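You operate a simulated robot arm through the tools that you are given. There is no shell and no other tool. Be economical: measure what you need, move in short steps, check, and stop when the job is done.

You are at the controls of a simulated two-armed robot. One attempt, no reset.

Task
Take the steel cup from the top of the steel workbench and put it on the bench before the small parts washer. Stack the white oil filter that says "oil a" from the top of the steel workbench on top of the white oil filter that says "oil b". Put the blue brush on the top of the steel workbench away on the top of the red trolley. Put the brass pipe fitting in the black tray. Turn the voltage knob to 24 V. Take the carton of fuses and put it on the top shelf of the blue rack. Put the green tape roll from the top of the steel workbench on the waist-high shelf of the blue rack and the red tape roll on the tag shelf under the louvre. Put the white filter element that says "G4" from the top of the steel workbench on the top of the far trunking and the white filter element marked "G3" on the top shelf of the blue rack. Stack the tin that says "GRADE 3" from the top of the steel workbench on top of the tin that says "GRADE 1". Lift the clear cover open. The order is free. Set down upright: steel cup, carton of fuses, white filter element.

It is judged by the outcome, as a careful person would: the job done as asked, and still so three seconds after it is handed in. It fails if anything else is knocked over, pushed out of place, dropped, spilled or broken. Lids that push on must go on centred and level and be pressed home; caps that screw on are set level and turned clockwise until they are tight.

Robot
Two 7-joint arms with fingered hands on one trunk, on a base that drives. Base frame: it is fixed to the floor where the robot stands at the start and does not move with it; the origin is under the middle of the robot, x ahead of it, y to its left, z up; the surface under the hand at the start is at about z = 0.9. Units: m, degrees, N and s.
The left shoulder is at the start at [0.068, 0.128, 1.257], the right one opposite. Places, roughly: bench before the small parts washer (12x15 cm) [0.18, -0.66, 0.9]; black tray (26x30x8 cm) [0.6, 0.2, 0.9]; blue brush (5x11x5 cm) [0.9, 0.3, 0.9]; brass pipe fitting (4x4x5 cm) [0.9, 0.5, 0.9]; carton of fuses [1, 0.75, 1]; clear cover [-5.8, 0, 1.3]; steel cup [0.75, -0.25, 1]; tag shelf under the louvre (65x13 cm) [-0.92, 3.62, 0.8]; tape roll [1, 0.75, 1]; tin [0.75, -0.75, 1]; top of the far trunking (60x25 cm) [-2.78, 2.92, 0.58]; top of the red trolley [-6.8, 0.2, 0.8]; top shelf of the blue rack [1.3, 1.6, 1.4]; voltage knob [0.8, 0.6, 1]; waist-high shelf of the blue rack [1.3, 1.6, 1]; white filter element [1, 0.75, 1]; white oil filter [0.75, 0, 1]. Payload 5 kg a hand.
Tool frame (each hand has its own): the origin (TCP) lies between the finger pads and is the grasp point; the fingertips stand 0.037 m ahead of it; z points along the fingers, y is the line along which they close. The gripper opens to 0.124 m. The gripper's body begins 0.043 m behind the TCP. The gripper is a hand of 3 fingers: y runs from the thumb to the fingers, the wrist lies at [-0.021, -0.116, -0.203] in the tool frame, and closing takes about 1.5 s.
Orientation is that of the tool frame in the base frame, as a unit quaternion [x, y, z, w]. With the fingers straight down and the wrist toward the robot, the tool's x, y and z point along [0, 1, 0], [1, 0, 0] and [0, 0, -1] of the base frame.

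Tools
- The arms move only by the tool step_arm. It takes "left_increments", "right_increments" or both (then of equal length, played together; a hand with none holds still); each is a list that holds one entry, the list of rows, each a list of 7 numbers: the opening in per cent of the stroke, from 0 (shut) to 100 (fully open), then the shift along the tool's x, y, z in m, then the turn, a rotation vector about the tool's x, y, z in degrees. In form: [[[claw, x, y, z, wx, wy, wz], ...]]. A call has 1 to 20 rows; each row is the pose to reach, as a shift and turn from the pose commanded when the call began, along the tool's axes at that moment. Each row takes 0.2 s and may step no farther than 0.05 m and 8.6 degrees from the row before; otherwise, or with a gripper value out of range, the whole call is refused. Where a pose cannot be reached the arm comes as near as it can. A force on the tool above 40 N (or 10 N above the force at the start of the call, whichever is more), or a blocked arm, ends the call early, and 0.2 s more pass. Each finger travels about 0.045 m/s and halts on what it meets, pressing with about 31 N; the grip force reading is that of the motor and also rises with nothing between the fingers. The clock runs only during rows and for 0.2 s after the last one: add rows that repeat a pose to give the fingers time. It gives the time, the measured TCP pose, the force on the tool (base axes), the opening and the grip force at its end, in the units of the frame above (readings bear some noise), with the torque about the TCP (base axes, N m) and any sound that the robot's microphone picked up.
- Cameras (640 x 400 px; columns grow to the right, rows downward): "scene" is now at [0.2031, -0.0323, 1.4184]; the picture's right is [-0.39, -0.92, 0.00], its down [-0.63, 0.27, -0.73] and it looks along [0.67, -0.29, -0.68] (base axes); focal length 214 px, centre (320, 200). "left" rides on the left gripper at [-0.073, -0.104, -0.154] in its tool frame; the picture's right is [-0.83, -0.26, 0.49], its down [0.51, -0.72, 0.47] and it looks along [0.23, 0.64, 0.73] (tool axes); focal length 243 px, centre (320, 200). "right" rides on the right gripper at [0.072, -0.104, -0.154] in its tool frame; the picture's right is [-0.83, 0.26, -0.49], its down [-0.51, -0.72, 0.47] and it looks along [-0.23, 0.64, 0.73] (tool axes); focal length 243 px, centre (320, 200). There is no depth. A picture from a camera that has moved, and an enlarged one, comes with that camera's place and axes in the base frame and with its lens.
- get_image(camera): a new picture of that camera. It takes no simulated time.
- slide_trunk(by): slides the trunk up (or, below 0, down) by that many m; the arms and the scene camera ride with it, the base frame stays. It gives what a move gives, with no picture.
- drive_base(legs): drives the robot by 1 to 6 legs, each [ahead, left, turn to the left] in m, m and degrees, along the robot's own axes; the way and the turn of a leg run together, so that a leg with both is an arc; at most 1.5 m and 180 degrees a leg. The arms and the cameras ride along, it lands a little off, and it stops where it bumps. It gives what a move gives.
- grasp_type(shape, hand): the hand has 3 fingers and takes this shape, open, in about a second: jaw (thumb against the fingers, like two jaws); tri (thumb and two fingers); tip (a fingertip pinch); poke (one finger out to press); point (the index stretched); flat (the hand flat); cup (the hand cupped); fist (a fist). The gripper value then closes the fingers along that shape, each until it touches; the sizes above hold for jaw. It gives what a move gives, with no picture.
- turn_head(pan, tilt): turns the head with the scene camera to pan (to the left, within 80 degrees either way) and tilt (down, from -29 to 69), counted from straight ahead of the robot. It gives what a move gives.
- inspect(camera, box): a new picture of the part [left, top, right, bottom] of that camera's present view, enlarged. It takes no simulated time.
- hand_in(): hands the job in; it is judged then, once.

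Go step by step. Nothing tells you exact positions but the pictures and the camera data: compare them with the known pose of the tool, close in by small moves and look again before you grip or let go. The budget is 546 turns and 346 pictures, counting those below and the enlarged ones. Unless the task says otherwise, let go and move clear before handing in.

The tools are called after ">>>" by a JSON object that holds its "fn" and its "kwargs". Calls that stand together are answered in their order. step_arm: Moves the arms, as the interface text tells. Its arguments: {"type":"object","properties":{"left_increments":{"type":"array","items":{"type":"array","items":{"type":"array","items":{"type":"number"}}}},"right_increments":{"type":"array","items":{"type":"array","items":{"type":"array","items":{"type":"number"}}}}},"required":[]} The other tools are called the same way: slide_trunk (by) slides the trunk up or down; grasp_type (shape, hand) gives the hand a shape; drive_base (legs) drives the base; turn_head (pan, tilt) turns the head that bears the scene camera; get_image (camera) takes a picture; inspect (camera, box) takes an enlarged picture of a part of a camera's view; hand_in () hands the job in.

At the start:

```text
t: 0.0
left_eef_pos: [0.7605, 0.2928, 1.5202]
left_orientation: [0.707, 0.707, -0.001, 0.0]
left_ft_force: [-0.2, 0.4, 0.6]
left_ft_torque: [0.01, -0.01, 0.0]
left_gripper_width: 0.1237
left_gripper_force: 0.0
left_shape: jaw
right_eef_pos: [0.6522, -0.23, 1.1509]
right_orientation: [0.707, 0.707, 0.0, 0.0]
right_ft_force: [-0.3, -0.1, -1.0]
right_ft_torque: [0.01, -0.01, -0.01]
right_gripper_width: 0.1237
right_gripper_force: 0.0
right_shape: jaw
trunk travel left (down, up): [-0.45, 0.113]
robot x, y, heading: [0.0018, -0.0026, 0.1]
head pan, tilt: [-23.1, 43.0]
```

scene: 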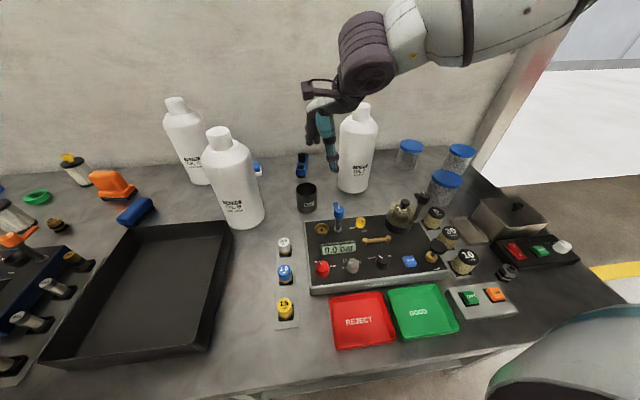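
right: 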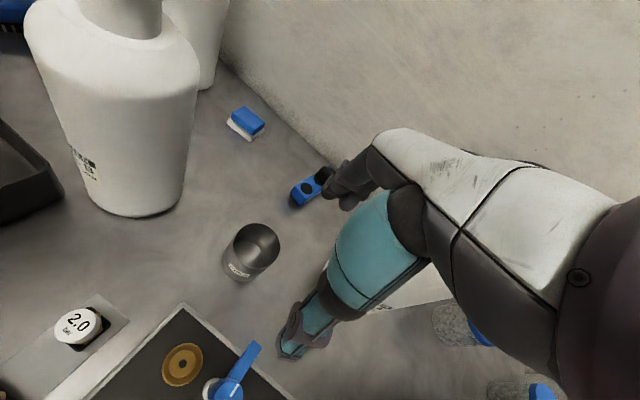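
left: 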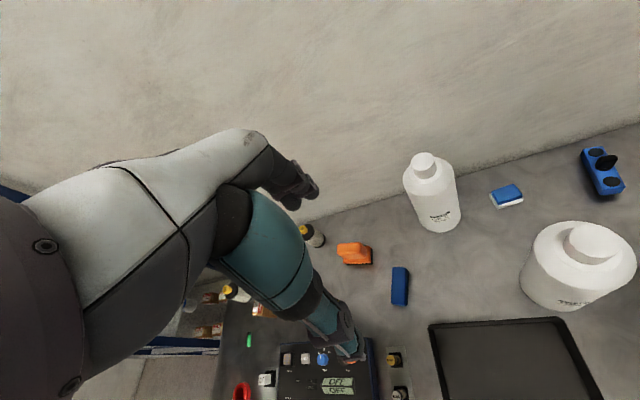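

I see a bench with three white bottle-like filters, a steel cup, panel, tray and other parts. I'll survey the scene with the head first.

>>> {"fn": "inspect", "kwargs": {"camera": "scene", "box": [140, 80, 400, 240]}}

>>> {"fn": "inspect", "kwargs": {"camera": "scene", "box": [260, 130, 580, 330]}}

>>> {"fn": "turn_head", "kwargs": {"pan": 40, "tilt": 40}}

>>> {"fn": "get_image", "kwargs": {"camera": "scene"}}

```text
2.46 times, centred on (270, 160) of scene
camera zoom: at [0.2031, -0.0323, 1.4184], right [-0.39, -0.92, 0.0], down [-0.63, 0.27, -0.73], along [0.67, -0.29, -0.68], focal length 528 px, centre (443, 298)
```

zoom: 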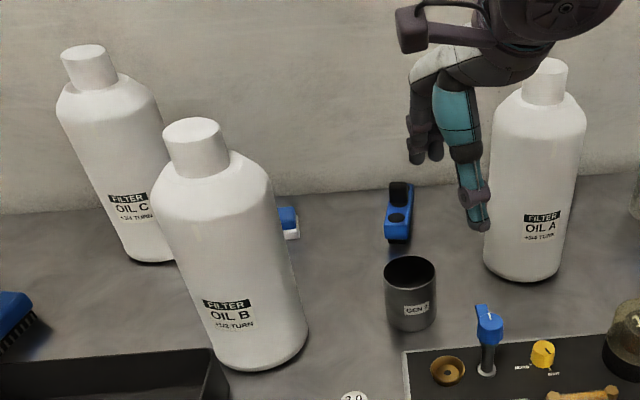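

```text
2.00 times, centred on (420, 230) of scene
camera zoom: at [0.2031, -0.0323, 1.4184], right [-0.39, -0.92, 0.0], down [-0.63, 0.27, -0.73], along [0.67, -0.29, -0.68], focal length 429 px, centre (120, 140)
```

zoom: 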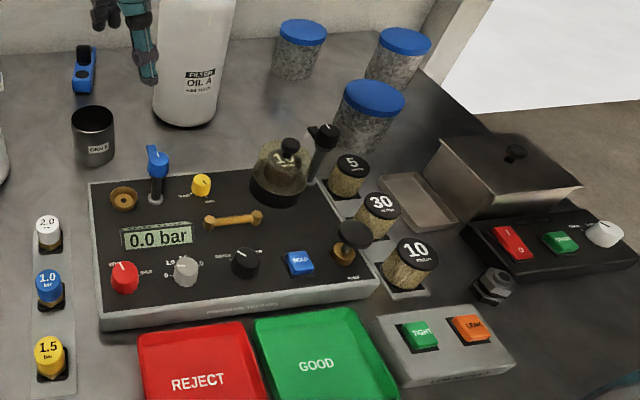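

```text
t: 1.3
left_eef_pos: [0.7617, 0.2927, 1.5189]
left_orientation: [0.707, 0.707, -0.001, 0.001]
left_ft_force: [0.4, -0.2, -0.1]
left_ft_torque: [0.01, 0.01, -0.02]
left_gripper_width: 0.1236
left_gripper_force: 0.0
left_shape: jaw
right_eef_pos: [0.6542, -0.2299, 1.1511]
right_orientation: [0.707, 0.707, -0.001, 0.0]
right_ft_force: [0.0, 0.5, -0.1]
right_ft_torque: [-0.03, -0.01, 0.0]
right_gripper_width: 0.1234
right_gripper_force: 0.1
right_shape: jaw
trunk travel left (down, up): [-0.45, 0.113]
robot x, y, heading: [-0.0022, -0.0022, 0.0]
head pan, tilt: [40.0, 40.0]
```

```text
340 pictures are left
camera scene: at [0.1921, 0.0548, 1.4228], right [0.64, -0.77, 0.0], down [-0.49, -0.41, -0.77], along [0.59, 0.49, -0.64], focal length 214 px, centre (320, 200)
```

scene: 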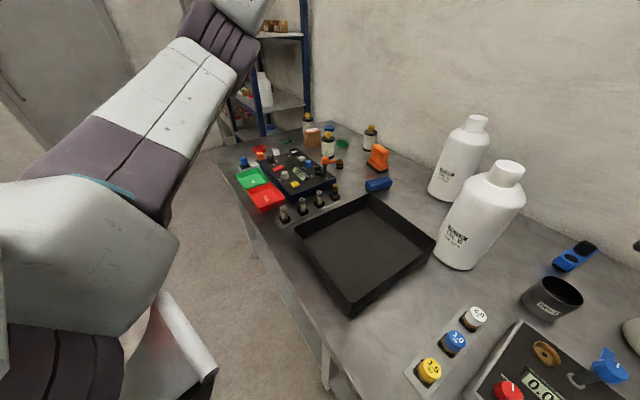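

The left half has another panel (power supply), brush, tray. I'll look closer at these and around.

>>> {"fn": "inspect", "kwargs": {"camera": "scene", "box": [210, 100, 410, 225]}}

>>> {"fn": "turn_head", "kwargs": {"pan": 75, "tilt": 10}}

>>> {"fn": "get_image", "kwargs": {"camera": "scene"}}

>>> {"fn": "turn_head", "kwargs": {"pan": -75, "tilt": 30}}

>>> {"fn": "get_image", "kwargs": {"camera": "scene"}}

```text
3.20 times, centred on (310, 162) of scene
camera zoom: at [0.1921, 0.0548, 1.4228], right [0.64, -0.77, 0.0], down [-0.49, -0.41, -0.77], along [0.59, 0.49, -0.64], focal length 686 px, centre (352, 320)
```

zoom: 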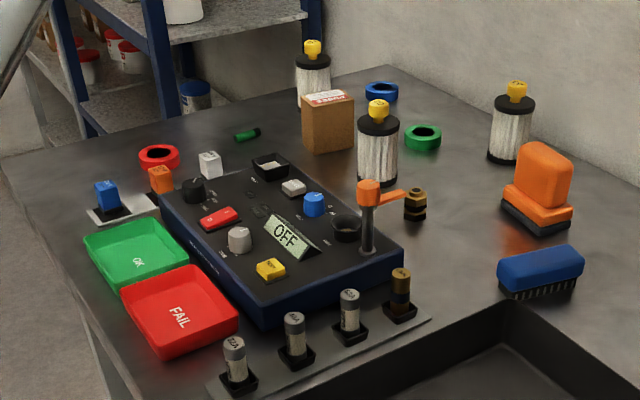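

```text
t: 2.3
left_eef_pos: [0.7606, 0.2924, 1.5197]
left_orientation: [0.707, 0.707, -0.001, 0.0]
left_ft_force: [0.1, -0.4, 0.4]
left_ft_torque: [-0.01, -0.01, 0.02]
left_gripper_width: 0.1234
left_gripper_force: 0.1
left_shape: jaw
right_eef_pos: [0.6546, -0.2302, 1.1505]
right_orientation: [0.707, 0.707, 0.001, 0.001]
right_ft_force: [0.2, 0.2, -0.4]
right_ft_torque: [-0.02, 0.01, 0.01]
right_gripper_width: 0.1234
right_gripper_force: 0.1
right_shape: jaw
trunk travel left (down, up): [-0.45, 0.113]
robot x, y, heading: [-0.0039, -0.0009, -0.2]
head pan, tilt: [75.0, 10.0]
```

```text
338 pictures are left
camera scene: at [0.1511, 0.09, 1.4704], right [0.97, -0.26, 0.0], down [-0.05, -0.17, -0.98], along [0.26, 0.95, -0.17], focal length 214 px, centre (320, 200)
```

scene: 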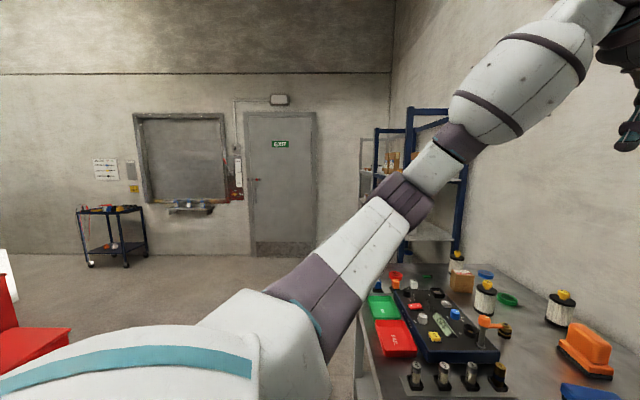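

```text
t: 4.7
left_eef_pos: [0.7623, 0.2931, 1.52]
left_orientation: [0.707, 0.707, 0.0, 0.001]
left_ft_force: [0.0, -0.2, -1.3]
left_ft_torque: [0.01, -0.01, 0.0]
left_gripper_width: 0.1236
left_gripper_force: 0.1
left_shape: jaw
right_eef_pos: [0.6538, -0.231, 1.1489]
right_orientation: [0.706, 0.708, 0.0, 0.001]
right_ft_force: [-0.1, 0.3, 0.3]
right_ft_torque: [0.0, 0.0, -0.03]
right_gripper_width: 0.1236
right_gripper_force: 0.1
right_shape: jaw
trunk travel left (down, up): [-0.45, 0.113]
robot x, y, heading: [-0.0002, 0.0019, 0.3]
head pan, tilt: [-75.0, 30.0]
```

```text
337 pictures are left
camera scene: at [0.1504, -0.0871, 1.4382], right [-0.97, -0.26, 0.0], down [-0.13, 0.48, -0.87], along [0.22, -0.84, -0.5], focal length 214 px, centre (320, 200)
```

scene: 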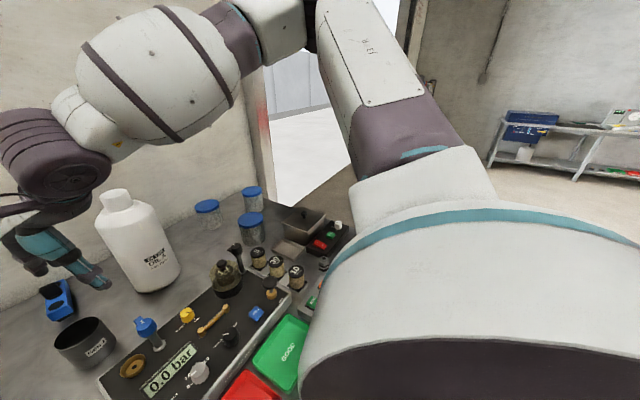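

The right side has the washer (box with lid), nut, etc. I'll look at the destination area and tins in detail.

>>> {"fn": "turn_head", "kwargs": {"pan": -65, "tilt": 45}}

>>> {"fn": "get_image", "kwargs": {"camera": "scene"}}

>>> {"fn": "inspect", "kwargs": {"camera": "scene", "box": [170, 100, 410, 250]}}

```text
t: 5.5
left_eef_pos: [0.7613, 0.2934, 1.5209]
left_orientation: [0.707, 0.707, -0.001, 0.001]
left_ft_force: [0.7, -0.1, -0.1]
left_ft_torque: [0.02, 0.0, -0.03]
left_gripper_width: 0.1237
left_gripper_force: 0.1
left_shape: jaw
right_eef_pos: [0.6545, -0.2307, 1.1506]
right_orientation: [0.706, 0.708, 0.0, 0.0]
right_ft_force: [0.0, -1.3, 0.5]
right_ft_torque: [0.01, -0.01, 0.02]
right_gripper_width: 0.1236
right_gripper_force: 0.1
right_shape: jaw
trunk travel left (down, up): [-0.45, 0.113]
robot x, y, heading: [-0.0015, 0.0034, -0.1]
head pan, tilt: [-65.0, 45.0]
```

```text
336 pictures are left
camera scene: at [0.1613, -0.0735, 1.4156], right [-0.91, -0.42, 0.0], down [-0.3, 0.64, -0.71], along [0.3, -0.64, -0.71], focal length 214 px, centre (320, 200)
```

scene: 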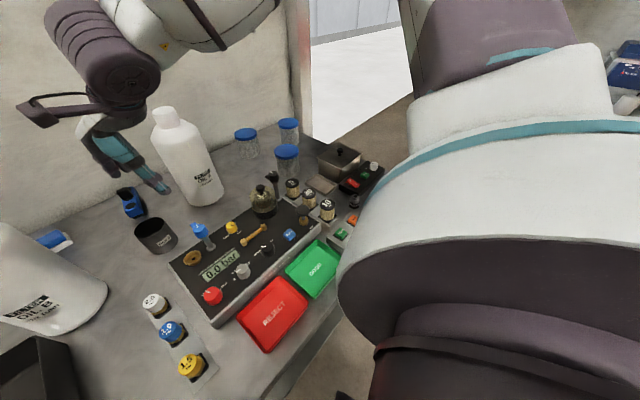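

```text
2.67 times, centred on (290, 175) of scene
camera zoom: at [0.1613, -0.0735, 1.4156], right [-0.91, -0.42, 0.0], down [-0.3, 0.64, -0.71], along [0.3, -0.64, -0.71], focal length 572 px, centre (400, 267)
```

zoom: 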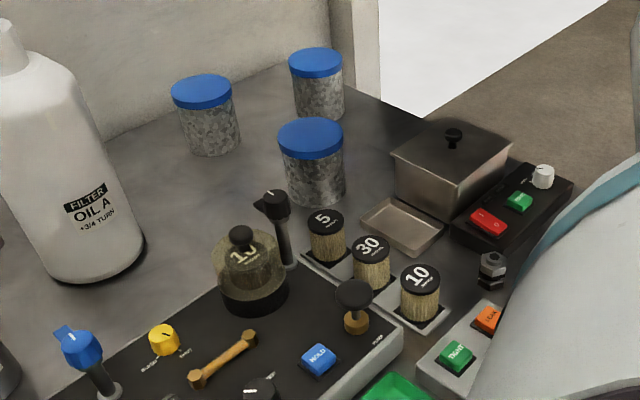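

I'll raise the right hand clear of the bottles before rotating the base to look at the washer area.

>>> {"fn": "step_arm", "kwargs": {"right_increments": [[[100, 0, 0, -0.05, 0, 0, 0], [100, 0, 0, -0.1, 0, 0, 0], [100, 0, 0, -0.15, 0, 0, 0], [100, 0, 0, -0.2, 0, 0, 0], [100, 0, 0, -0.25, 0, 0, 0], [100, 0, 0, -0.3, 0, 0, 0], [100, 0, 0, -0.35, 0, 0, 0]]]}}

>>> {"fn": "drive_base", "kwargs": {"legs": [[0, 0, -55]]}}

>>> {"fn": "turn_head", "kwargs": {"pan": -5, "tilt": 55}}

>>> {"fn": "get_image", "kwargs": {"camera": "scene"}}

>>> {"fn": "get_image", "kwargs": {"camera": "right"}}

```text
t: 7.1
left_eef_pos: [0.7609, 0.2943, 1.5201]
left_orientation: [0.707, 0.707, 0.0, 0.001]
left_ft_force: [-0.3, 1.0, 0.2]
left_ft_torque: [0.0, 0.01, 0.02]
left_gripper_width: 0.1237
left_gripper_force: 0.2
left_shape: jaw
right_eef_pos: [0.653, -0.2304, 1.5021]
right_orientation: [0.707, 0.707, 0.0, 0.0]
right_ft_force: [-0.1, -0.1, 0.6]
right_ft_torque: [0.0, 0.02, 0.01]
right_gripper_width: 0.1237
right_gripper_force: 0.1
right_shape: jaw
trunk travel left (down, up): [-0.45, 0.113]
robot x, y, heading: [-0.0021, -0.0021, 0.1]
head pan, tilt: [-65.0, 45.0]
```

```text
t: 9.9
left_eef_pos: [0.6816, -0.449, 1.5208]
left_orientation: [0.952, 0.305, -0.001, 0.001]
left_ft_force: [1.0, 0.6, 0.0]
left_ft_torque: [-0.01, -0.02, -0.01]
left_gripper_width: 0.1238
left_gripper_force: 0.0
left_shape: jaw
right_eef_pos: [0.1925, -0.6666, 1.5011]
right_orientation: [0.952, 0.305, 0.001, 0.0]
right_ft_force: [0.9, 0.0, -0.4]
right_ft_torque: [-0.02, 0.04, -0.02]
right_gripper_width: 0.1237
right_gripper_force: 0.1
right_shape: jaw
trunk travel left (down, up): [-0.45, 0.113]
robot x, y, heading: [-0.0005, 0.0028, -54.4]
head pan, tilt: [-65.0, 45.0]
```

```text
t: 11.2
left_eef_pos: [0.6801, -0.4483, 1.5206]
left_orientation: [0.952, 0.305, -0.001, 0.0]
left_ft_force: [0.5, -0.4, 0.1]
left_ft_torque: [0.04, -0.02, 0.04]
left_gripper_width: 0.1237
left_gripper_force: 0.1
left_shape: jaw
right_eef_pos: [0.1927, -0.6649, 1.5008]
right_orientation: [0.952, 0.306, 0.0, 0.0]
right_ft_force: [0.2, 0.5, 0.2]
right_ft_torque: [0.01, 0.03, -0.01]
right_gripper_width: 0.1236
right_gripper_force: 0.2
right_shape: jaw
trunk travel left (down, up): [-0.45, 0.113]
robot x, y, heading: [-0.0004, -0.0025, -54.5]
head pan, tilt: [-5.0, 55.0]
```

```text
334 pictures are left
camera scene: at [0.1098, -0.1666, 1.4021], right [-0.86, -0.51, 0.0], down [-0.42, 0.71, -0.57], along [0.29, -0.49, -0.82], focal length 214 px, centre (320, 200)
```

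scene: 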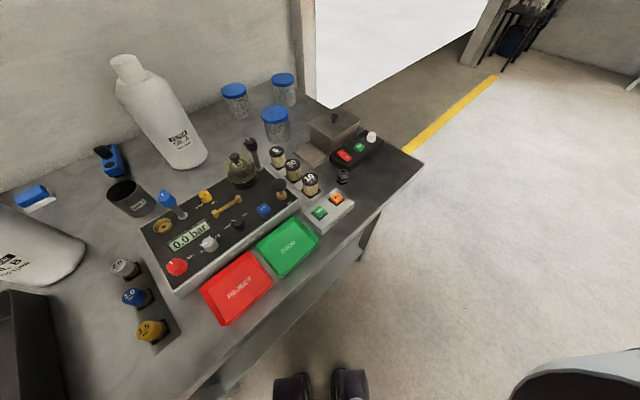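

```text
333 pictures are left
camera right: at [0.1889, -0.5401, 1.6533], right [-0.52, -0.7, 0.49], down [-0.83, 0.29, -0.47], along [0.18, -0.66, -0.73], focal length 243 px, centre (320, 200)
```

right: 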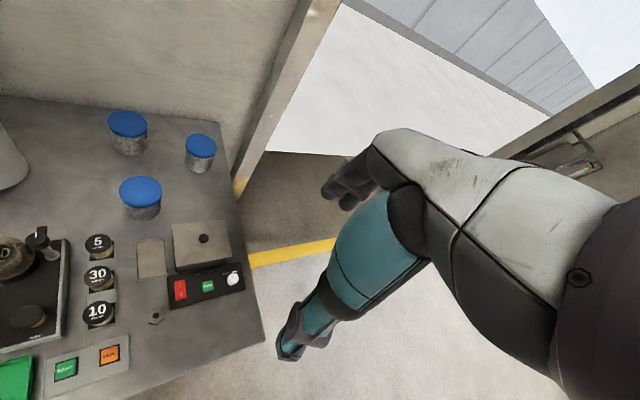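

The spot before the washer panel is clear at about (0.17,-0.67). Next, rotate back and approach the cup at about (0.70,-0.195).

>>> {"fn": "drive_base", "kwargs": {"legs": [[0, 0, 54.5]]}}

>>> {"fn": "turn_head", "kwargs": {"pan": -20, "tilt": 45}}

>>> {"fn": "step_arm", "kwargs": {"right_increments": [[[100, 0, 0, 0.05, 0, 0, 0], [100, 0, 0, 0.1, 0, 0, 0], [100, 0, 0, 0.15, 0, 0, 0], [100, 0, 0, 0.2, 0, 0, 0], [100, 0, 0, 0.25, 0, 0, 0], [100, 0, 0, 0.3, 0, 0, 0], [100, 0, 0, 0.35, 0, 0, 0]]]}}

>>> {"fn": "get_image", "kwargs": {"camera": "scene"}}

>>> {"fn": "inspect", "kwargs": {"camera": "right", "box": [160, 180, 360, 305]}}

```text
t: 14.0
left_eef_pos: [0.762, 0.289, 1.5206]
left_orientation: [0.708, 0.706, 0.0, 0.0]
left_ft_force: [0.3, -0.1, 0.0]
left_ft_torque: [0.0, -0.01, -0.01]
left_gripper_width: 0.1235
left_gripper_force: 0.1
left_shape: jaw
right_eef_pos: [0.6525, -0.2359, 1.4998]
right_orientation: [0.708, 0.706, 0.0, 0.0]
right_ft_force: [0.4, -0.4, 0.3]
right_ft_torque: [-0.01, -0.01, -0.01]
right_gripper_width: 0.1238
right_gripper_force: 0.1
right_shape: jaw
trunk travel left (down, up): [-0.45, 0.113]
robot x, y, heading: [0.0021, -0.0014, -0.2]
head pan, tilt: [-5.0, 55.0]
```

```text
t: 14.8
left_eef_pos: [0.7619, 0.2892, 1.5203]
left_orientation: [0.708, 0.706, -0.001, 0.001]
left_ft_force: [0.0, -0.2, 1.3]
left_ft_torque: [-0.03, 0.01, -0.03]
left_gripper_width: 0.1236
left_gripper_force: 0.0
left_shape: jaw
right_eef_pos: [0.6521, -0.2352, 1.4999]
right_orientation: [0.708, 0.706, 0.0, -0.001]
right_ft_force: [0.2, -0.9, 0.6]
right_ft_torque: [-0.03, -0.02, -0.02]
right_gripper_width: 0.1236
right_gripper_force: 0.1
right_shape: jaw
trunk travel left (down, up): [-0.45, 0.113]
robot x, y, heading: [-0.0008, -0.001, 0.1]
head pan, tilt: [-20.0, 45.0]
```

```text
t: 16.4
left_eef_pos: [0.7644, 0.2889, 1.5182]
left_orientation: [0.708, 0.706, -0.001, -0.001]
left_ft_force: [-0.3, -0.2, -0.7]
left_ft_torque: [-0.01, 0.02, 0.0]
left_gripper_width: 0.1234
left_gripper_force: 0.0
left_shape: jaw
right_eef_pos: [0.653, -0.2339, 1.1457]
right_orientation: [0.708, 0.706, 0.0, 0.0]
right_ft_force: [0.2, -0.3, -0.7]
right_ft_torque: [0.01, 0.04, 0.03]
right_gripper_width: 0.1237
right_gripper_force: 0.1
right_shape: jaw
trunk travel left (down, up): [-0.45, 0.113]
robot x, y, heading: [0.0009, -0.0011, -0.1]
head pan, tilt: [-20.0, 45.0]
```

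```text
332 pictures are left
camera scene: at [0.2055, -0.0289, 1.4151], right [-0.35, -0.94, 0.0], down [-0.66, 0.24, -0.71], along [0.66, -0.24, -0.71], focal length 214 px, centre (320, 200)
```

scene: 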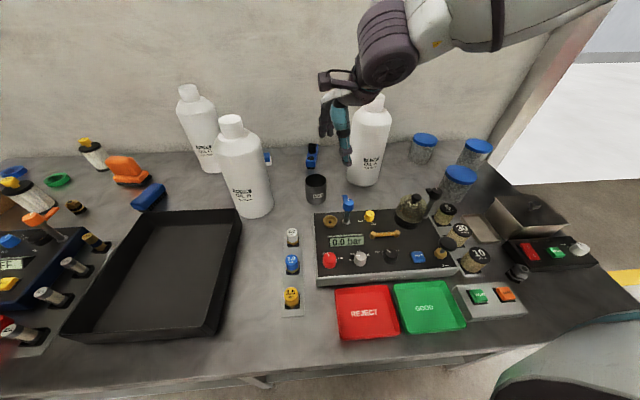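

```text
3.20 times, centred on (260, 242) of right
camera zoom: at [0.5478, -0.1631, 1.2982], right [0.26, -0.83, 0.49], down [-0.72, -0.5, -0.47], along [0.64, -0.23, -0.73], focal length 776 px, centre (512, 64)
```

zoom: 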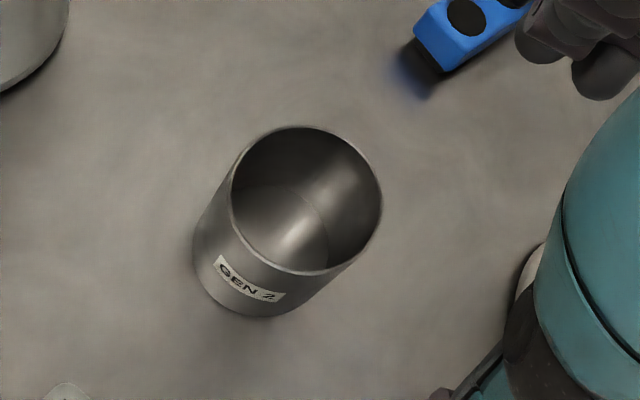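

Cup centre (0.702,-0.196), diameter 7 cm, rim at z 0.973. Moving over and down, then closing.

>>> {"fn": "step_arm", "kwargs": {"right_increments": [[[100, 0.02, 0.025, 0, 0, 0, 0], [100, 0.038, 0.049, 0.02, 0, 0, 0], [100, 0.038, 0.049, 0.06, 0, 0, 0], [100, 0.038, 0.049, 0.1, 0, 0, 0], [100, 0.038, 0.049, 0.13, 0, 0, 0]]]}}

>>> {"fn": "get_image", "kwargs": {"camera": "right"}}

>>> {"fn": "get_image", "kwargs": {"camera": "scene"}}

```text
t: 17.6
left_eef_pos: [0.7651, 0.2909, 1.5187]
left_orientation: [0.708, 0.706, -0.001, 0.0]
left_ft_force: [1.2, -0.4, 0.1]
left_ft_torque: [0.02, 0.03, 0.01]
left_gripper_width: 0.1235
left_gripper_force: 0.1
left_shape: jaw
right_eef_pos: [0.703, -0.1964, 1.016]
right_orientation: [0.708, 0.706, 0.0, -0.001]
right_ft_force: [0.5, -0.5, 0.2]
right_ft_torque: [-0.01, 0.01, -0.01]
right_gripper_width: 0.1237
right_gripper_force: 0.0
right_shape: jaw
trunk travel left (down, up): [-0.45, 0.113]
robot x, y, heading: [-0.002, 0.0011, -0.3]
head pan, tilt: [-20.0, 45.0]
```

```text
330 pictures are left
camera right: at [0.5985, -0.1247, 1.1694], right [0.26, -0.83, 0.49], down [-0.72, -0.51, -0.47], along [0.64, -0.23, -0.73], focal length 243 px, centre (320, 200)
```

right: 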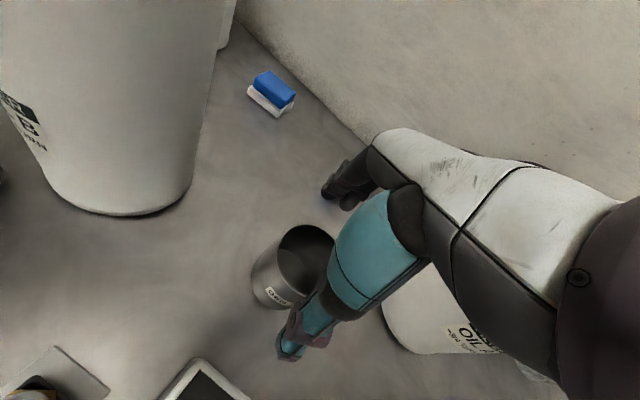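

```text
329 pictures are left
camera scene: at [0.2055, -0.0279, 1.4151], right [-0.35, -0.94, 0.0], down [-0.66, 0.24, -0.71], along [0.66, -0.24, -0.71], focal length 214 px, centre (320, 200)
```

scene: 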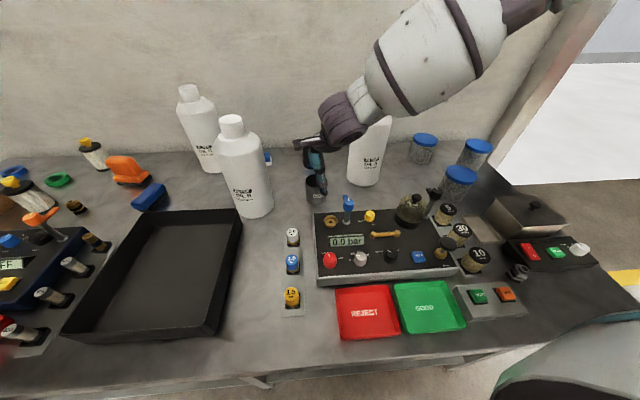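

>>> {"fn": "step_arm", "kwargs": {"right_increments": [[[100, 0, 0, 0.03, 0, 0, 0], [100, 0, 0, 0.055, 0, 0, 0], [100, 0, 0, 0.073, 0, 0, 0]]]}}

>>> {"fn": "step_arm", "kwargs": {"right_increments": [[[40, 0, 0, 0, 0, 0, 0], [0, 0, 0, 0, 0, 0, 0], [0, 0, 0, 0, 0, 0, 0], [0, 0, 0, 0, 0, 0, 0], [0, 0, 0, 0, 0, 0, 0], [0, 0, 0, 0, 0, 0, 0], [0, 0, 0, 0, 0, 0, 0]]]}}

>>> {"fn": "get_image", "kwargs": {"camera": "right"}}

```text
t: 18.4
left_eef_pos: [0.7624, 0.2899, 1.5212]
left_orientation: [0.708, 0.706, -0.001, 0.001]
left_ft_force: [-0.4, -1.4, 0.4]
left_ft_torque: [-0.03, 0.02, -0.02]
left_gripper_width: 0.1236
left_gripper_force: 0.0
left_shape: jaw
right_eef_pos: [0.7022, -0.1972, 0.9459]
right_orientation: [0.708, 0.706, -0.001, 0.0]
right_ft_force: [0.7, 0.6, -0.3]
right_ft_torque: [-0.01, 0.02, -0.02]
right_gripper_width: 0.1239
right_gripper_force: 0.1
right_shape: jaw
trunk travel left (down, up): [-0.45, 0.113]
robot x, y, heading: [0.0, 0.0013, -0.2]
head pan, tilt: [-20.0, 45.0]
```

```text
t: 20.0
left_eef_pos: [0.7626, 0.2899, 1.5212]
left_orientation: [0.709, 0.706, -0.001, 0.001]
left_ft_force: [0.6, -0.1, -0.6]
left_ft_torque: [-0.01, 0.0, -0.01]
left_gripper_width: 0.1235
left_gripper_force: 0.0
left_shape: jaw
right_eef_pos: [0.7016, -0.1983, 0.9456]
right_orientation: [0.708, 0.706, 0.0, 0.001]
right_ft_force: [0.1, 0.3, 0.7]
right_ft_torque: [-0.04, -0.01, -0.04]
right_gripper_width: 0.058
right_gripper_force: 30.4
right_shape: jaw
trunk travel left (down, up): [-0.45, 0.113]
robot x, y, heading: [-0.0019, -0.001, -0.2]
head pan, tilt: [-20.0, 45.0]
```

```text
328 pictures are left
camera right: at [0.5968, -0.1253, 1.0985], right [0.26, -0.83, 0.49], down [-0.72, -0.5, -0.47], along [0.64, -0.23, -0.73], focal length 243 px, centre (320, 200)
```

right: 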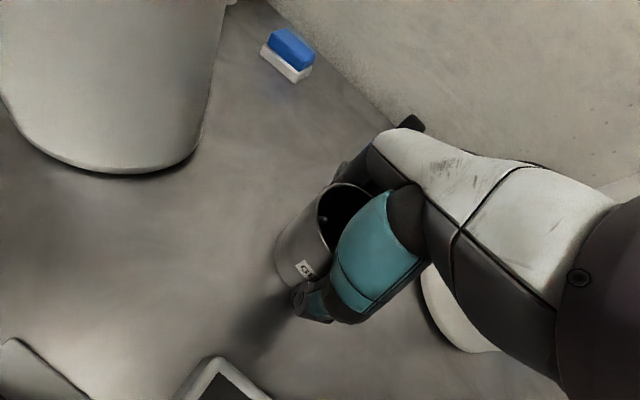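

Gripped. Lift high, rotate to the washer side.

>>> {"fn": "step_arm", "kwargs": {"right_increments": [[[0, 0, 0, -0.02, 0, 0, 0], [0, 0, 0, -0.06, 0, 0, 0], [0, 0, 0, -0.11, 0, 0, 0], [0, 0, 0, -0.16, 0, 0, 0], [0, 0, 0, -0.21, 0, 0, 0], [0, 0, 0, -0.26, 0, 0, 0], [0, 0, 0, -0.31, 0, 0, 0], [0, 0, 0, -0.36, 0, 0, 0], [0, 0, 0, -0.41, 0, 0, 0]]]}}

>>> {"fn": "drive_base", "kwargs": {"legs": [[0, 0, -60]]}}

>>> {"fn": "turn_head", "kwargs": {"pan": -5, "tilt": 55}}

>>> {"fn": "get_image", "kwargs": {"camera": "scene"}}

>>> {"fn": "get_image", "kwargs": {"camera": "right"}}

```text
t: 22.0
left_eef_pos: [0.761, 0.291, 1.5198]
left_orientation: [0.708, 0.706, 0.0, 0.0]
left_ft_force: [-0.7, -0.9, 0.3]
left_ft_torque: [0.0, 0.0, 0.01]
left_gripper_width: 0.1237
left_gripper_force: 0.2
left_shape: jaw
right_eef_pos: [0.6991, -0.1977, 1.3579]
right_orientation: [0.708, 0.706, 0.001, 0.0]
right_ft_force: [0.0, -0.4, -0.5]
right_ft_torque: [-0.01, 0.01, -0.03]
right_gripper_width: 0.0577
right_gripper_force: 31.1
right_shape: jaw
trunk travel left (down, up): [-0.45, 0.113]
robot x, y, heading: [0.0004, -0.002, -0.2]
head pan, tilt: [-20.0, 45.0]
```

```text
t: 25.0
left_eef_pos: [0.6393, -0.5081, 1.5195]
left_orientation: [0.965, 0.263, 0.0, 0.0]
left_ft_force: [0.4, 0.0, 0.6]
left_ft_torque: [-0.02, 0.0, 0.01]
left_gripper_width: 0.1235
left_gripper_force: 0.2
left_shape: jaw
right_eef_pos: [0.189, -0.7039, 1.3571]
right_orientation: [0.965, 0.263, 0.0, -0.001]
right_ft_force: [0.0, 0.0, -1.2]
right_ft_torque: [0.01, 0.01, 0.01]
right_gripper_width: 0.0574
right_gripper_force: 31.1
right_shape: jaw
trunk travel left (down, up): [-0.45, 0.113]
robot x, y, heading: [0.0002, 0.0014, -59.7]
head pan, tilt: [-20.0, 45.0]
```

```text
t: 25.8
left_eef_pos: [0.6385, -0.5081, 1.5204]
left_orientation: [0.965, 0.263, 0.0, -0.001]
left_ft_force: [-0.1, 0.0, 0.0]
left_ft_torque: [0.02, 0.0, 0.0]
left_gripper_width: 0.1234
left_gripper_force: 0.0
left_shape: jaw
right_eef_pos: [0.1869, -0.7044, 1.3565]
right_orientation: [0.965, 0.263, 0.0, 0.0]
right_ft_force: [0.0, 0.4, -1.2]
right_ft_torque: [0.0, 0.0, 0.0]
right_gripper_width: 0.0574
right_gripper_force: 31.2
right_shape: jaw
trunk travel left (down, up): [-0.45, 0.113]
robot x, y, heading: [0.0021, 0.0028, -59.6]
head pan, tilt: [-5.0, 55.0]
```

```text
327 pictures are left
camera scene: at [0.0944, -0.1762, 1.4021], right [-0.9, -0.43, 0.0], down [-0.35, 0.74, -0.57], along [0.25, -0.52, -0.82], focal length 214 px, centre (320, 200)
```

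scene: 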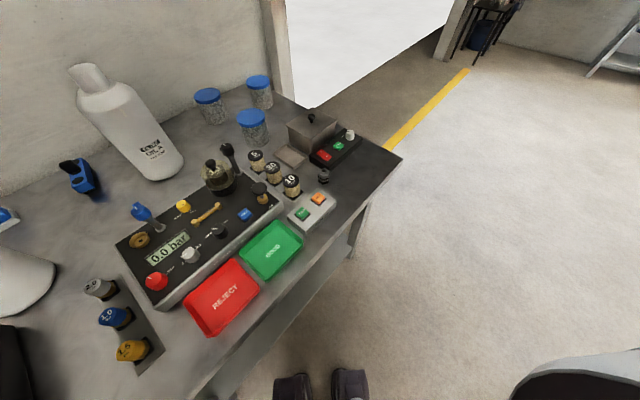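

```text
326 pictures are left
camera right: at [0.1964, -0.578, 1.51], right [-0.58, -0.65, 0.49], down [-0.8, 0.36, -0.47], along [0.12, -0.67, -0.73], focal length 243 px, centre (320, 200)
```

right: 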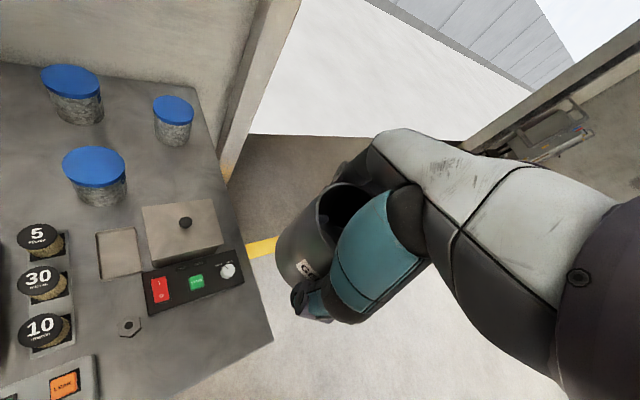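

Lowering the cup to about (0.168,-0.658).

>>> {"fn": "step_arm", "kwargs": {"right_increments": [[[0, 0.007, -0.04, 0.02, 0, 0, 0], [0, 0.007, -0.05, 0.06, 0, 0, 0], [0, 0.007, -0.05, 0.11, 0, 0, 0], [0, 0.007, -0.05, 0.16, 0, 0, 0], [0, 0.007, -0.05, 0.21, 0, 0, 0], [0, 0.007, -0.05, 0.26, 0, 0, 0], [0, 0.007, -0.05, 0.31, 0, 0, 0], [0, 0.007, -0.05, 0.35, 0, 0, 0], [0, 0.007, -0.05, 0.38, 0, 0, 0]]]}}

>>> {"fn": "get_image", "kwargs": {"camera": "scene"}}

>>> {"fn": "get_image", "kwargs": {"camera": "right"}}

```text
t: 27.8
left_eef_pos: [0.6395, -0.5098, 1.5187]
left_orientation: [0.965, 0.263, 0.0, -0.001]
left_ft_force: [0.7, -0.3, -0.3]
left_ft_torque: [0.03, 0.03, 0.03]
left_gripper_width: 0.1235
left_gripper_force: 0.0
left_shape: jaw
right_eef_pos: [0.1685, -0.6593, 0.9769]
right_orientation: [0.965, 0.262, 0.001, -0.001]
right_ft_force: [-1.0, -0.6, -1.3]
right_ft_torque: [0.01, 0.0, 0.02]
right_gripper_width: 0.0573
right_gripper_force: 31.0
right_shape: jaw
trunk travel left (down, up): [-0.45, 0.113]
robot x, y, heading: [-0.0009, -0.0009, -59.4]
head pan, tilt: [-5.0, 55.0]
```

```text
325 pictures are left
camera scene: at [0.095, -0.1774, 1.4019], right [-0.9, -0.43, 0.0], down [-0.35, 0.74, -0.57], along [0.25, -0.52, -0.82], focal length 214 px, centre (320, 200)
```

scene: 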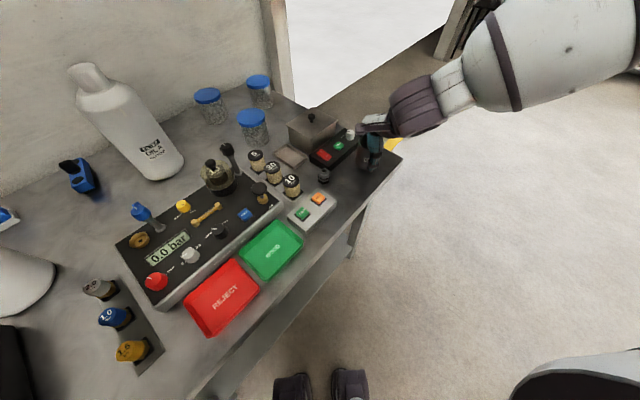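

```text
324 pictures are left
camera right: at [0.1769, -0.5339, 1.1304], right [-0.58, -0.65, 0.49], down [-0.8, 0.37, -0.47], along [0.12, -0.67, -0.73], focal length 243 px, centre (320, 200)
```

right: 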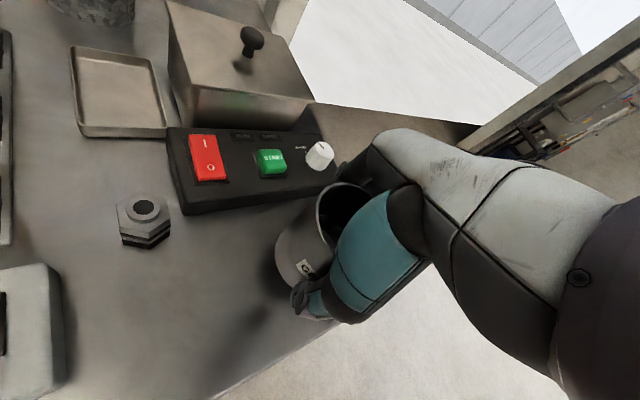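

>>> {"fn": "step_arm", "kwargs": {"right_increments": [[[0, 0, 0, 0.015, 0, 0, 0], [0, 0, 0, 0.025, 0, 0, 0], [0, 0, 0, 0.03, 0, 0, 0], [0, 0, 0, 0.031, 0, 0, 0]]]}}

>>> {"fn": "get_image", "kwargs": {"camera": "right"}}

```text
t: 28.8
left_eef_pos: [0.6383, -0.5076, 1.52]
left_orientation: [0.965, 0.263, -0.001, 0.001]
left_ft_force: [0.0, 0.0, 0.3]
left_ft_torque: [-0.02, 0.0, 0.03]
left_gripper_width: 0.1232
left_gripper_force: 0.1
left_shape: jaw
right_eef_pos: [0.1692, -0.657, 0.9466]
right_orientation: [0.965, 0.263, 0.0, 0.0]
right_ft_force: [0.3, -0.3, -2.3]
right_ft_torque: [-0.01, -0.01, -0.04]
right_gripper_width: 0.0572
right_gripper_force: 30.9
right_shape: jaw
trunk travel left (down, up): [-0.45, 0.113]
robot x, y, heading: [-0.0004, 0.001, -59.6]
head pan, tilt: [-5.0, 55.0]
```

```text
323 pictures are left
camera right: at [0.1772, -0.5314, 1.0996], right [-0.58, -0.65, 0.49], down [-0.8, 0.36, -0.47], along [0.12, -0.67, -0.73], focal length 243 px, centre (320, 200)
```

right: 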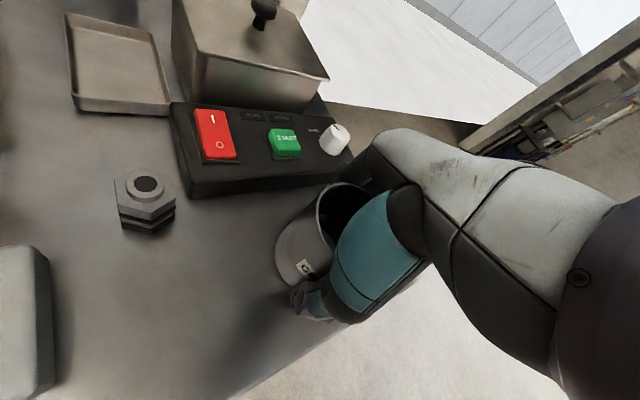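

>>> {"fn": "step_arm", "kwargs": {"right_increments": [[[0, 0, 0, 0.002, 0, 0, 0], [0, 0, 0, 0.004, 0, 0, 0]]]}}

```text
t: 29.4
left_eef_pos: [0.6381, -0.5063, 1.5212]
left_orientation: [0.965, 0.263, -0.001, 0.001]
left_ft_force: [-0.2, 0.3, -0.1]
left_ft_torque: [-0.04, -0.01, -0.03]
left_gripper_width: 0.1236
left_gripper_force: 0.1
left_shape: jaw
right_eef_pos: [0.1691, -0.6569, 0.9442]
right_orientation: [0.965, 0.262, 0.001, 0.002]
right_ft_force: [-1.9, -2.4, 15.7]
right_ft_torque: [0.02, 0.03, -0.04]
right_gripper_width: 0.0577
right_gripper_force: 31.4
right_shape: jaw
trunk travel left (down, up): [-0.45, 0.113]
robot x, y, heading: [0.0012, 0.0015, -59.4]
head pan, tilt: [-5.0, 55.0]
```

Contact made (16 N). Open partly and rise.

>>> {"fn": "step_arm", "kwargs": {"right_increments": [[[50, 0, 0, -0.001, 0, 0, 0], [75, 0, 0, -0.001, 0, 0, 0], [75, 0, 0, -0.001, 0, 0, 0], [75, 0, 0, -0.001, 0, 0, 0], [75, 0, 0, -0.03, 0, 0, 0], [75, 0, 0, -0.07, 0, 0, 0], [100, 0, 0, -0.12, 0, 0, 0], [100, 0, 0, -0.17, 0, 0, 0], [100, 0, 0, -0.22, 0, 0, 0], [100, 0, 0, -0.27, 0, 0, 0], [100, 0, 0, -0.32, 0, 0, 0]]]}}

>>> {"fn": "get_image", "kwargs": {"camera": "right"}}

>>> {"fn": "get_image", "kwargs": {"camera": "scene"}}

```text
t: 31.8
left_eef_pos: [0.6376, -0.5077, 1.521]
left_orientation: [0.965, 0.263, -0.001, 0.001]
left_ft_force: [-0.6, 1.0, 1.0]
left_ft_torque: [0.0, 0.03, 0.0]
left_gripper_width: 0.1234
left_gripper_force: 0.1
left_shape: jaw
right_eef_pos: [0.1675, -0.6576, 1.2645]
right_orientation: [0.965, 0.262, 0.0, -0.001]
right_ft_force: [0.2, 0.0, 0.3]
right_ft_torque: [-0.01, -0.01, 0.02]
right_gripper_width: 0.1238
right_gripper_force: 0.0
right_shape: jaw
trunk travel left (down, up): [-0.45, 0.113]
robot x, y, heading: [-0.0003, -0.0016, -59.6]
head pan, tilt: [-5.0, 55.0]
```

```text
322 pictures are left
camera right: at [0.1759, -0.532, 1.4169], right [-0.58, -0.65, 0.49], down [-0.8, 0.36, -0.47], along [0.13, -0.67, -0.73], focal length 243 px, centre (320, 200)
```

right: 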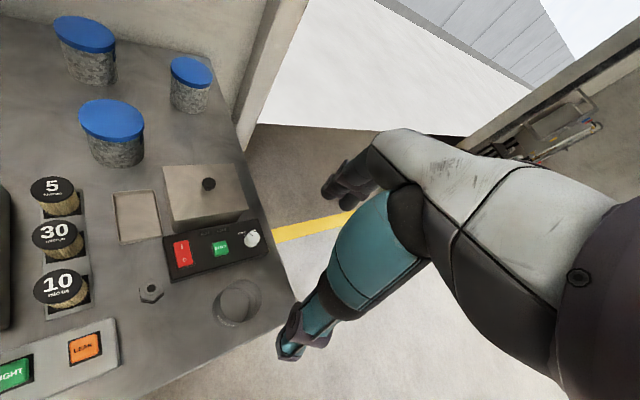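

```text
321 pictures are left
camera scene: at [0.0937, -0.1747, 1.4024], right [-0.9, -0.43, 0.0], down [-0.35, 0.74, -0.57], along [0.25, -0.52, -0.82], focal length 214 px, centre (320, 200)
```

scene: 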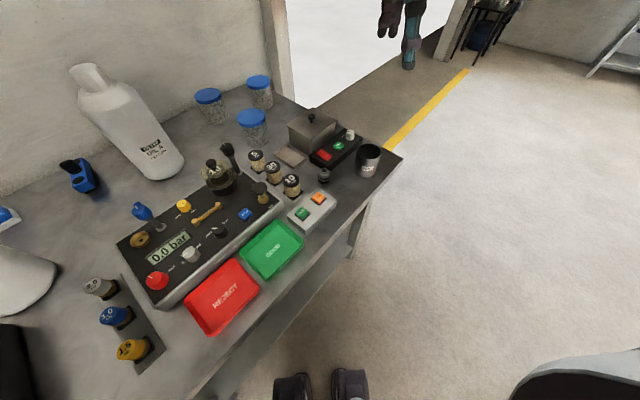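

Cup is placed. Now find the labels on the blue-lidded tins.

>>> {"fn": "inspect", "kwargs": {"camera": "scene", "box": [180, 60, 300, 150]}}

>>> {"fn": "inspect", "kwargs": {"camera": "right", "box": [30, 0, 240, 180]}}

```text
4.44 times, centred on (240, 105) of scene
camera zoom: at [0.0937, -0.1747, 1.4024], right [-0.9, -0.43, 0.0], down [-0.35, 0.74, -0.57], along [0.25, -0.52, -0.82], focal length 953 px, centre (676, 622)
```

zoom: 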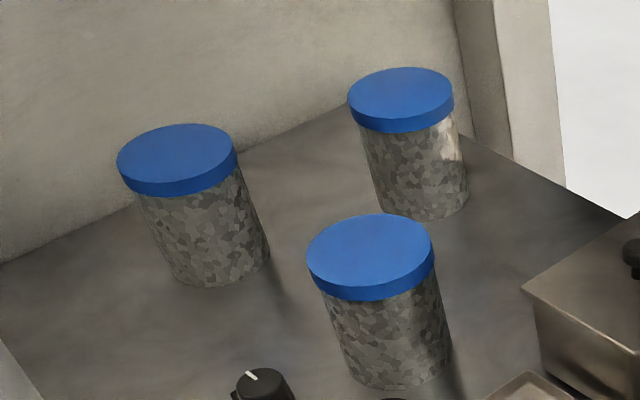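

```text
2.22 times, centred on (135, 90) of right
camera zoom: at [0.1759, -0.532, 1.4169], right [-0.58, -0.65, 0.49], down [-0.8, 0.36, -0.47], along [0.13, -0.67, -0.73], focal length 539 px, centre (731, 444)
```

zoom: 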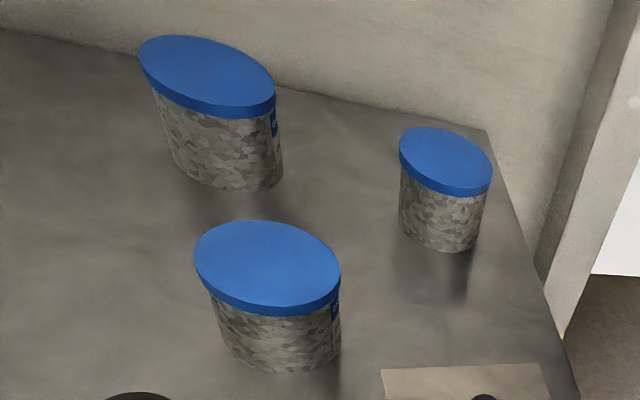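

Labels face away toward the bench's right end. I'll drive around to the right end of the bench, facing the tins.

>>> {"fn": "drive_base", "kwargs": {"legs": [[0, 0, -30], [0, -0.15, 0], [1.2, 0, 0]]}}

>>> {"fn": "turn_head", "kwargs": {"pan": 75, "tilt": 25}}

>>> {"fn": "get_image", "kwargs": {"camera": "scene"}}

```text
t: 40.9
left_eef_pos: [0.1231, -1.9717, 1.5211]
left_orientation: [1.0, -0.009, -0.001, 0.0]
left_ft_force: [0.9, 1.2, 0.0]
left_ft_torque: [-0.02, -0.02, 0.0]
left_gripper_width: 0.1234
left_gripper_force: 0.0
left_shape: jaw
right_eef_pos: [-0.3565, -1.8554, 1.2641]
right_orientation: [1.0, -0.009, 0.0, 0.0]
right_ft_force: [0.4, 0.2, -0.1]
right_ft_torque: [0.0, 0.01, -0.01]
right_gripper_width: 0.1235
right_gripper_force: 0.0
right_shape: jaw
trunk travel left (down, up): [-0.45, 0.113]
robot x, y, heading: [-0.1575, -1.2085, -91.0]
head pan, tilt: [-5.0, 55.0]
```

```text
t: 42.4
left_eef_pos: [0.1226, -1.9722, 1.5201]
left_orientation: [1.0, -0.01, -0.001, -0.001]
left_ft_force: [0.2, -0.7, 0.1]
left_ft_torque: [-0.02, 0.02, 0.02]
left_gripper_width: 0.1234
left_gripper_force: 0.1
left_shape: jaw
right_eef_pos: [-0.3582, -1.8562, 1.2626]
right_orientation: [1.0, -0.01, 0.0, 0.001]
right_ft_force: [0.5, 0.6, -0.8]
right_ft_torque: [0.01, 0.01, -0.02]
right_gripper_width: 0.1237
right_gripper_force: 0.0
right_shape: jaw
trunk travel left (down, up): [-0.45, 0.113]
robot x, y, heading: [-0.1539, -1.207, -90.9]
head pan, tilt: [75.0, 25.0]
```

```text
318 pictures are left
camera scene: at [-0.0717, -1.3604, 1.4461], right [-0.28, -0.96, 0.0], down [-0.41, 0.12, -0.91], along [0.87, -0.25, -0.42], focal length 214 px, centre (320, 200)
```

scene: 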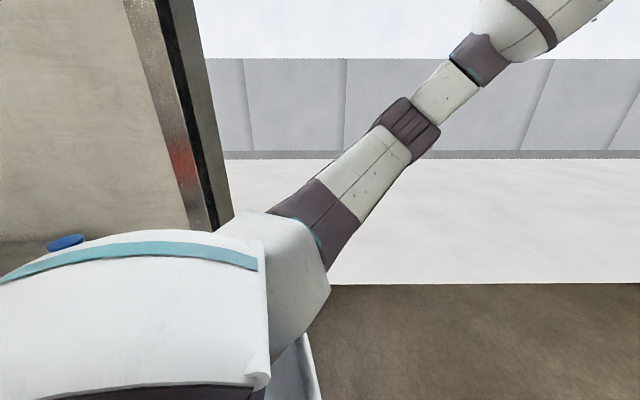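

>>> {"fn": "drive_base", "kwargs": {"legs": [[0, 0, 150]]}}

>>> {"fn": "turn_head", "kwargs": {"pan": -15, "tilt": 30}}

>>> {"fn": "get_image", "kwargs": {"camera": "scene"}}

```text
t: 49.0
left_eef_pos: [0.0056, -0.4069, 1.5216]
left_orientation: [0.28, 0.96, -0.001, -0.001]
left_ft_force: [-0.3, -0.1, -0.2]
left_ft_torque: [0.02, 0.0, 0.0]
left_gripper_width: 0.1235
left_gripper_force: 0.1
left_shape: jaw
right_eef_pos: [0.3544, -0.756, 1.262]
right_orientation: [0.279, 0.96, 0.0, 0.0]
right_ft_force: [0.3, -0.6, -0.7]
right_ft_torque: [0.02, -0.02, -0.01]
right_gripper_width: 0.1237
right_gripper_force: 0.1
right_shape: jaw
trunk travel left (down, up): [-0.45, 0.113]
robot x, y, heading: [-0.1594, -1.2078, 57.3]
head pan, tilt: [75.0, 25.0]
```

```text
t: 50.6
left_eef_pos: [0.0055, -0.4069, 1.5196]
left_orientation: [0.279, 0.96, 0.0, 0.001]
left_ft_force: [-0.6, -0.9, 0.5]
left_ft_torque: [-0.02, 0.05, 0.0]
left_gripper_width: 0.1233
left_gripper_force: 0.1
left_shape: jaw
right_eef_pos: [0.3546, -0.7557, 1.2624]
right_orientation: [0.279, 0.96, 0.0, -0.001]
right_ft_force: [-0.8, 0.6, 0.3]
right_ft_torque: [0.0, -0.01, 0.01]
right_gripper_width: 0.1236
right_gripper_force: 0.0
right_shape: jaw
trunk travel left (down, up): [-0.45, 0.113]
robot x, y, heading: [-0.1564, -1.2083, 57.5]
head pan, tilt: [-15.0, 30.0]
```

```text
317 pictures are left
camera scene: at [-0.022, -1.0361, 1.4382], right [0.68, -0.74, 0.0], down [-0.37, -0.34, -0.87], along [0.64, 0.59, -0.5], focal length 214 px, centre (320, 200)
```

scene: 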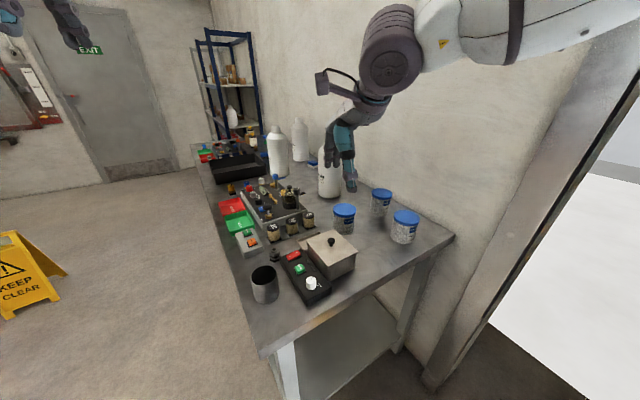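

>>> {"fn": "inspect", "kwargs": {"camera": "scene", "box": [310, 175, 440, 260]}}

>>> {"fn": "get_image", "kwargs": {"camera": "right"}}

```text
4.71 times, centred on (375, 218) of scene
camera zoom: at [-0.022, -1.0361, 1.4382], right [0.68, -0.74, 0.0], down [-0.37, -0.34, -0.87], along [0.64, 0.59, -0.5], focal length 1009 px, centre (61, 118)
```

zoom: 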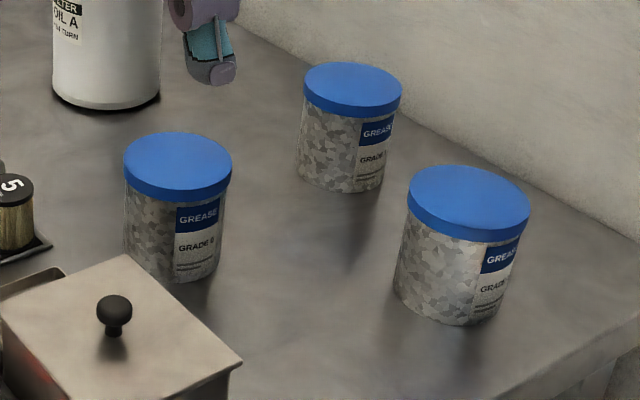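

```text
315 pictures are left
camera right: at [0.2358, -0.8058, 1.4158], right [0.84, -0.22, 0.49], down [0.04, -0.88, -0.47], along [0.54, 0.42, -0.73], focal length 243 px, centre (320, 200)
```

right: 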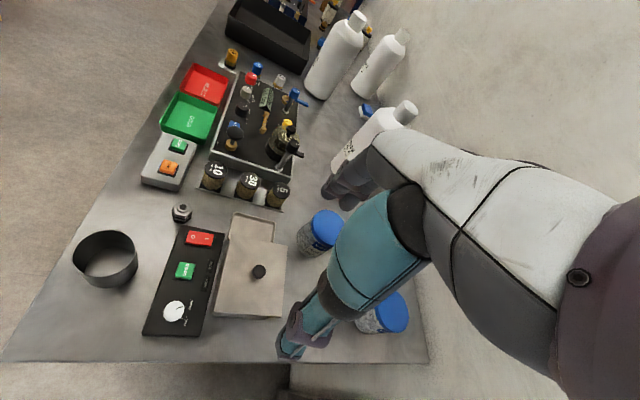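

>>> {"fn": "drive_base", "kwargs": {"legs": [[-0.06, -0.46, 0], [0, 0, 12]]}}

>>> {"fn": "turn_head", "kwargs": {"pan": -10, "tilt": 40}}

>>> {"fn": "get_image", "kwargs": {"camera": "scene"}}

```text
t: 54.3
left_eef_pos: [0.2365, -0.6341, 1.5154]
left_orientation: [0.272, 0.962, -0.001, 0.019]
left_ft_force: [-1.3, -0.5, 0.6]
left_ft_torque: [-0.02, -0.08, 0.0]
left_gripper_width: 0.1238
left_gripper_force: 0.0
left_shape: jaw
right_eef_pos: [0.5919, -0.9782, 1.274]
right_orientation: [0.266, 0.963, -0.005, 0.031]
right_ft_force: [-0.3, 0.2, 0.3]
right_ft_torque: [0.0, -0.05, -0.03]
right_gripper_width: 0.1239
right_gripper_force: 0.0
right_shape: jaw
trunk travel left (down, up): [-0.45, 0.113]
robot x, y, heading: [0.1359, -1.4554, 58.8]
head pan, tilt: [-15.0, 30.0]
stopped in leg 1: the robot was blocked; the commanded pose is now the measured one
```

```text
t: 55.0
left_eef_pos: [0.2413, -0.6319, 1.5102]
left_orientation: [0.275, 0.961, -0.003, 0.019]
left_ft_force: [-0.5, 0.0, -0.6]
left_ft_torque: [0.0, 0.0, 0.0]
left_gripper_width: 0.1241
left_gripper_force: 0.1
left_shape: jaw
right_eef_pos: [0.5948, -0.9783, 1.2721]
right_orientation: [0.269, 0.963, -0.006, 0.031]
right_ft_force: [0.0, 0.7, -0.1]
right_ft_torque: [-0.01, 0.03, -0.03]
right_gripper_width: 0.1241
right_gripper_force: 0.1
right_shape: jaw
trunk travel left (down, up): [-0.45, 0.113]
robot x, y, heading: [0.1442, -1.4578, 58.5]
head pan, tilt: [-10.0, 40.0]
```

```text
314 pictures are left
camera scene: at [0.214, -1.2618, 1.4235], right [0.74, -0.67, 0.04], down [-0.4, -0.49, -0.77], along [0.53, 0.56, -0.63], focal length 214 px, centre (320, 200)
```

scene: 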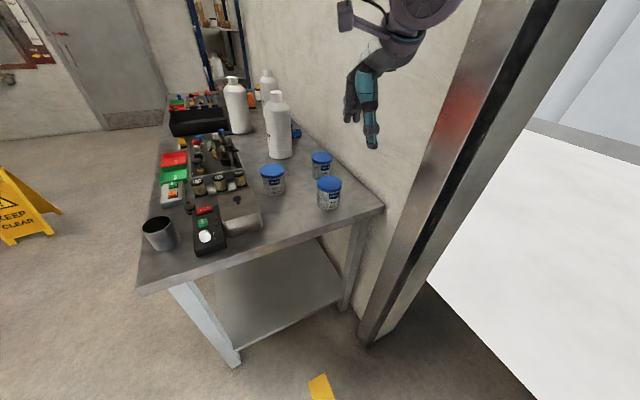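

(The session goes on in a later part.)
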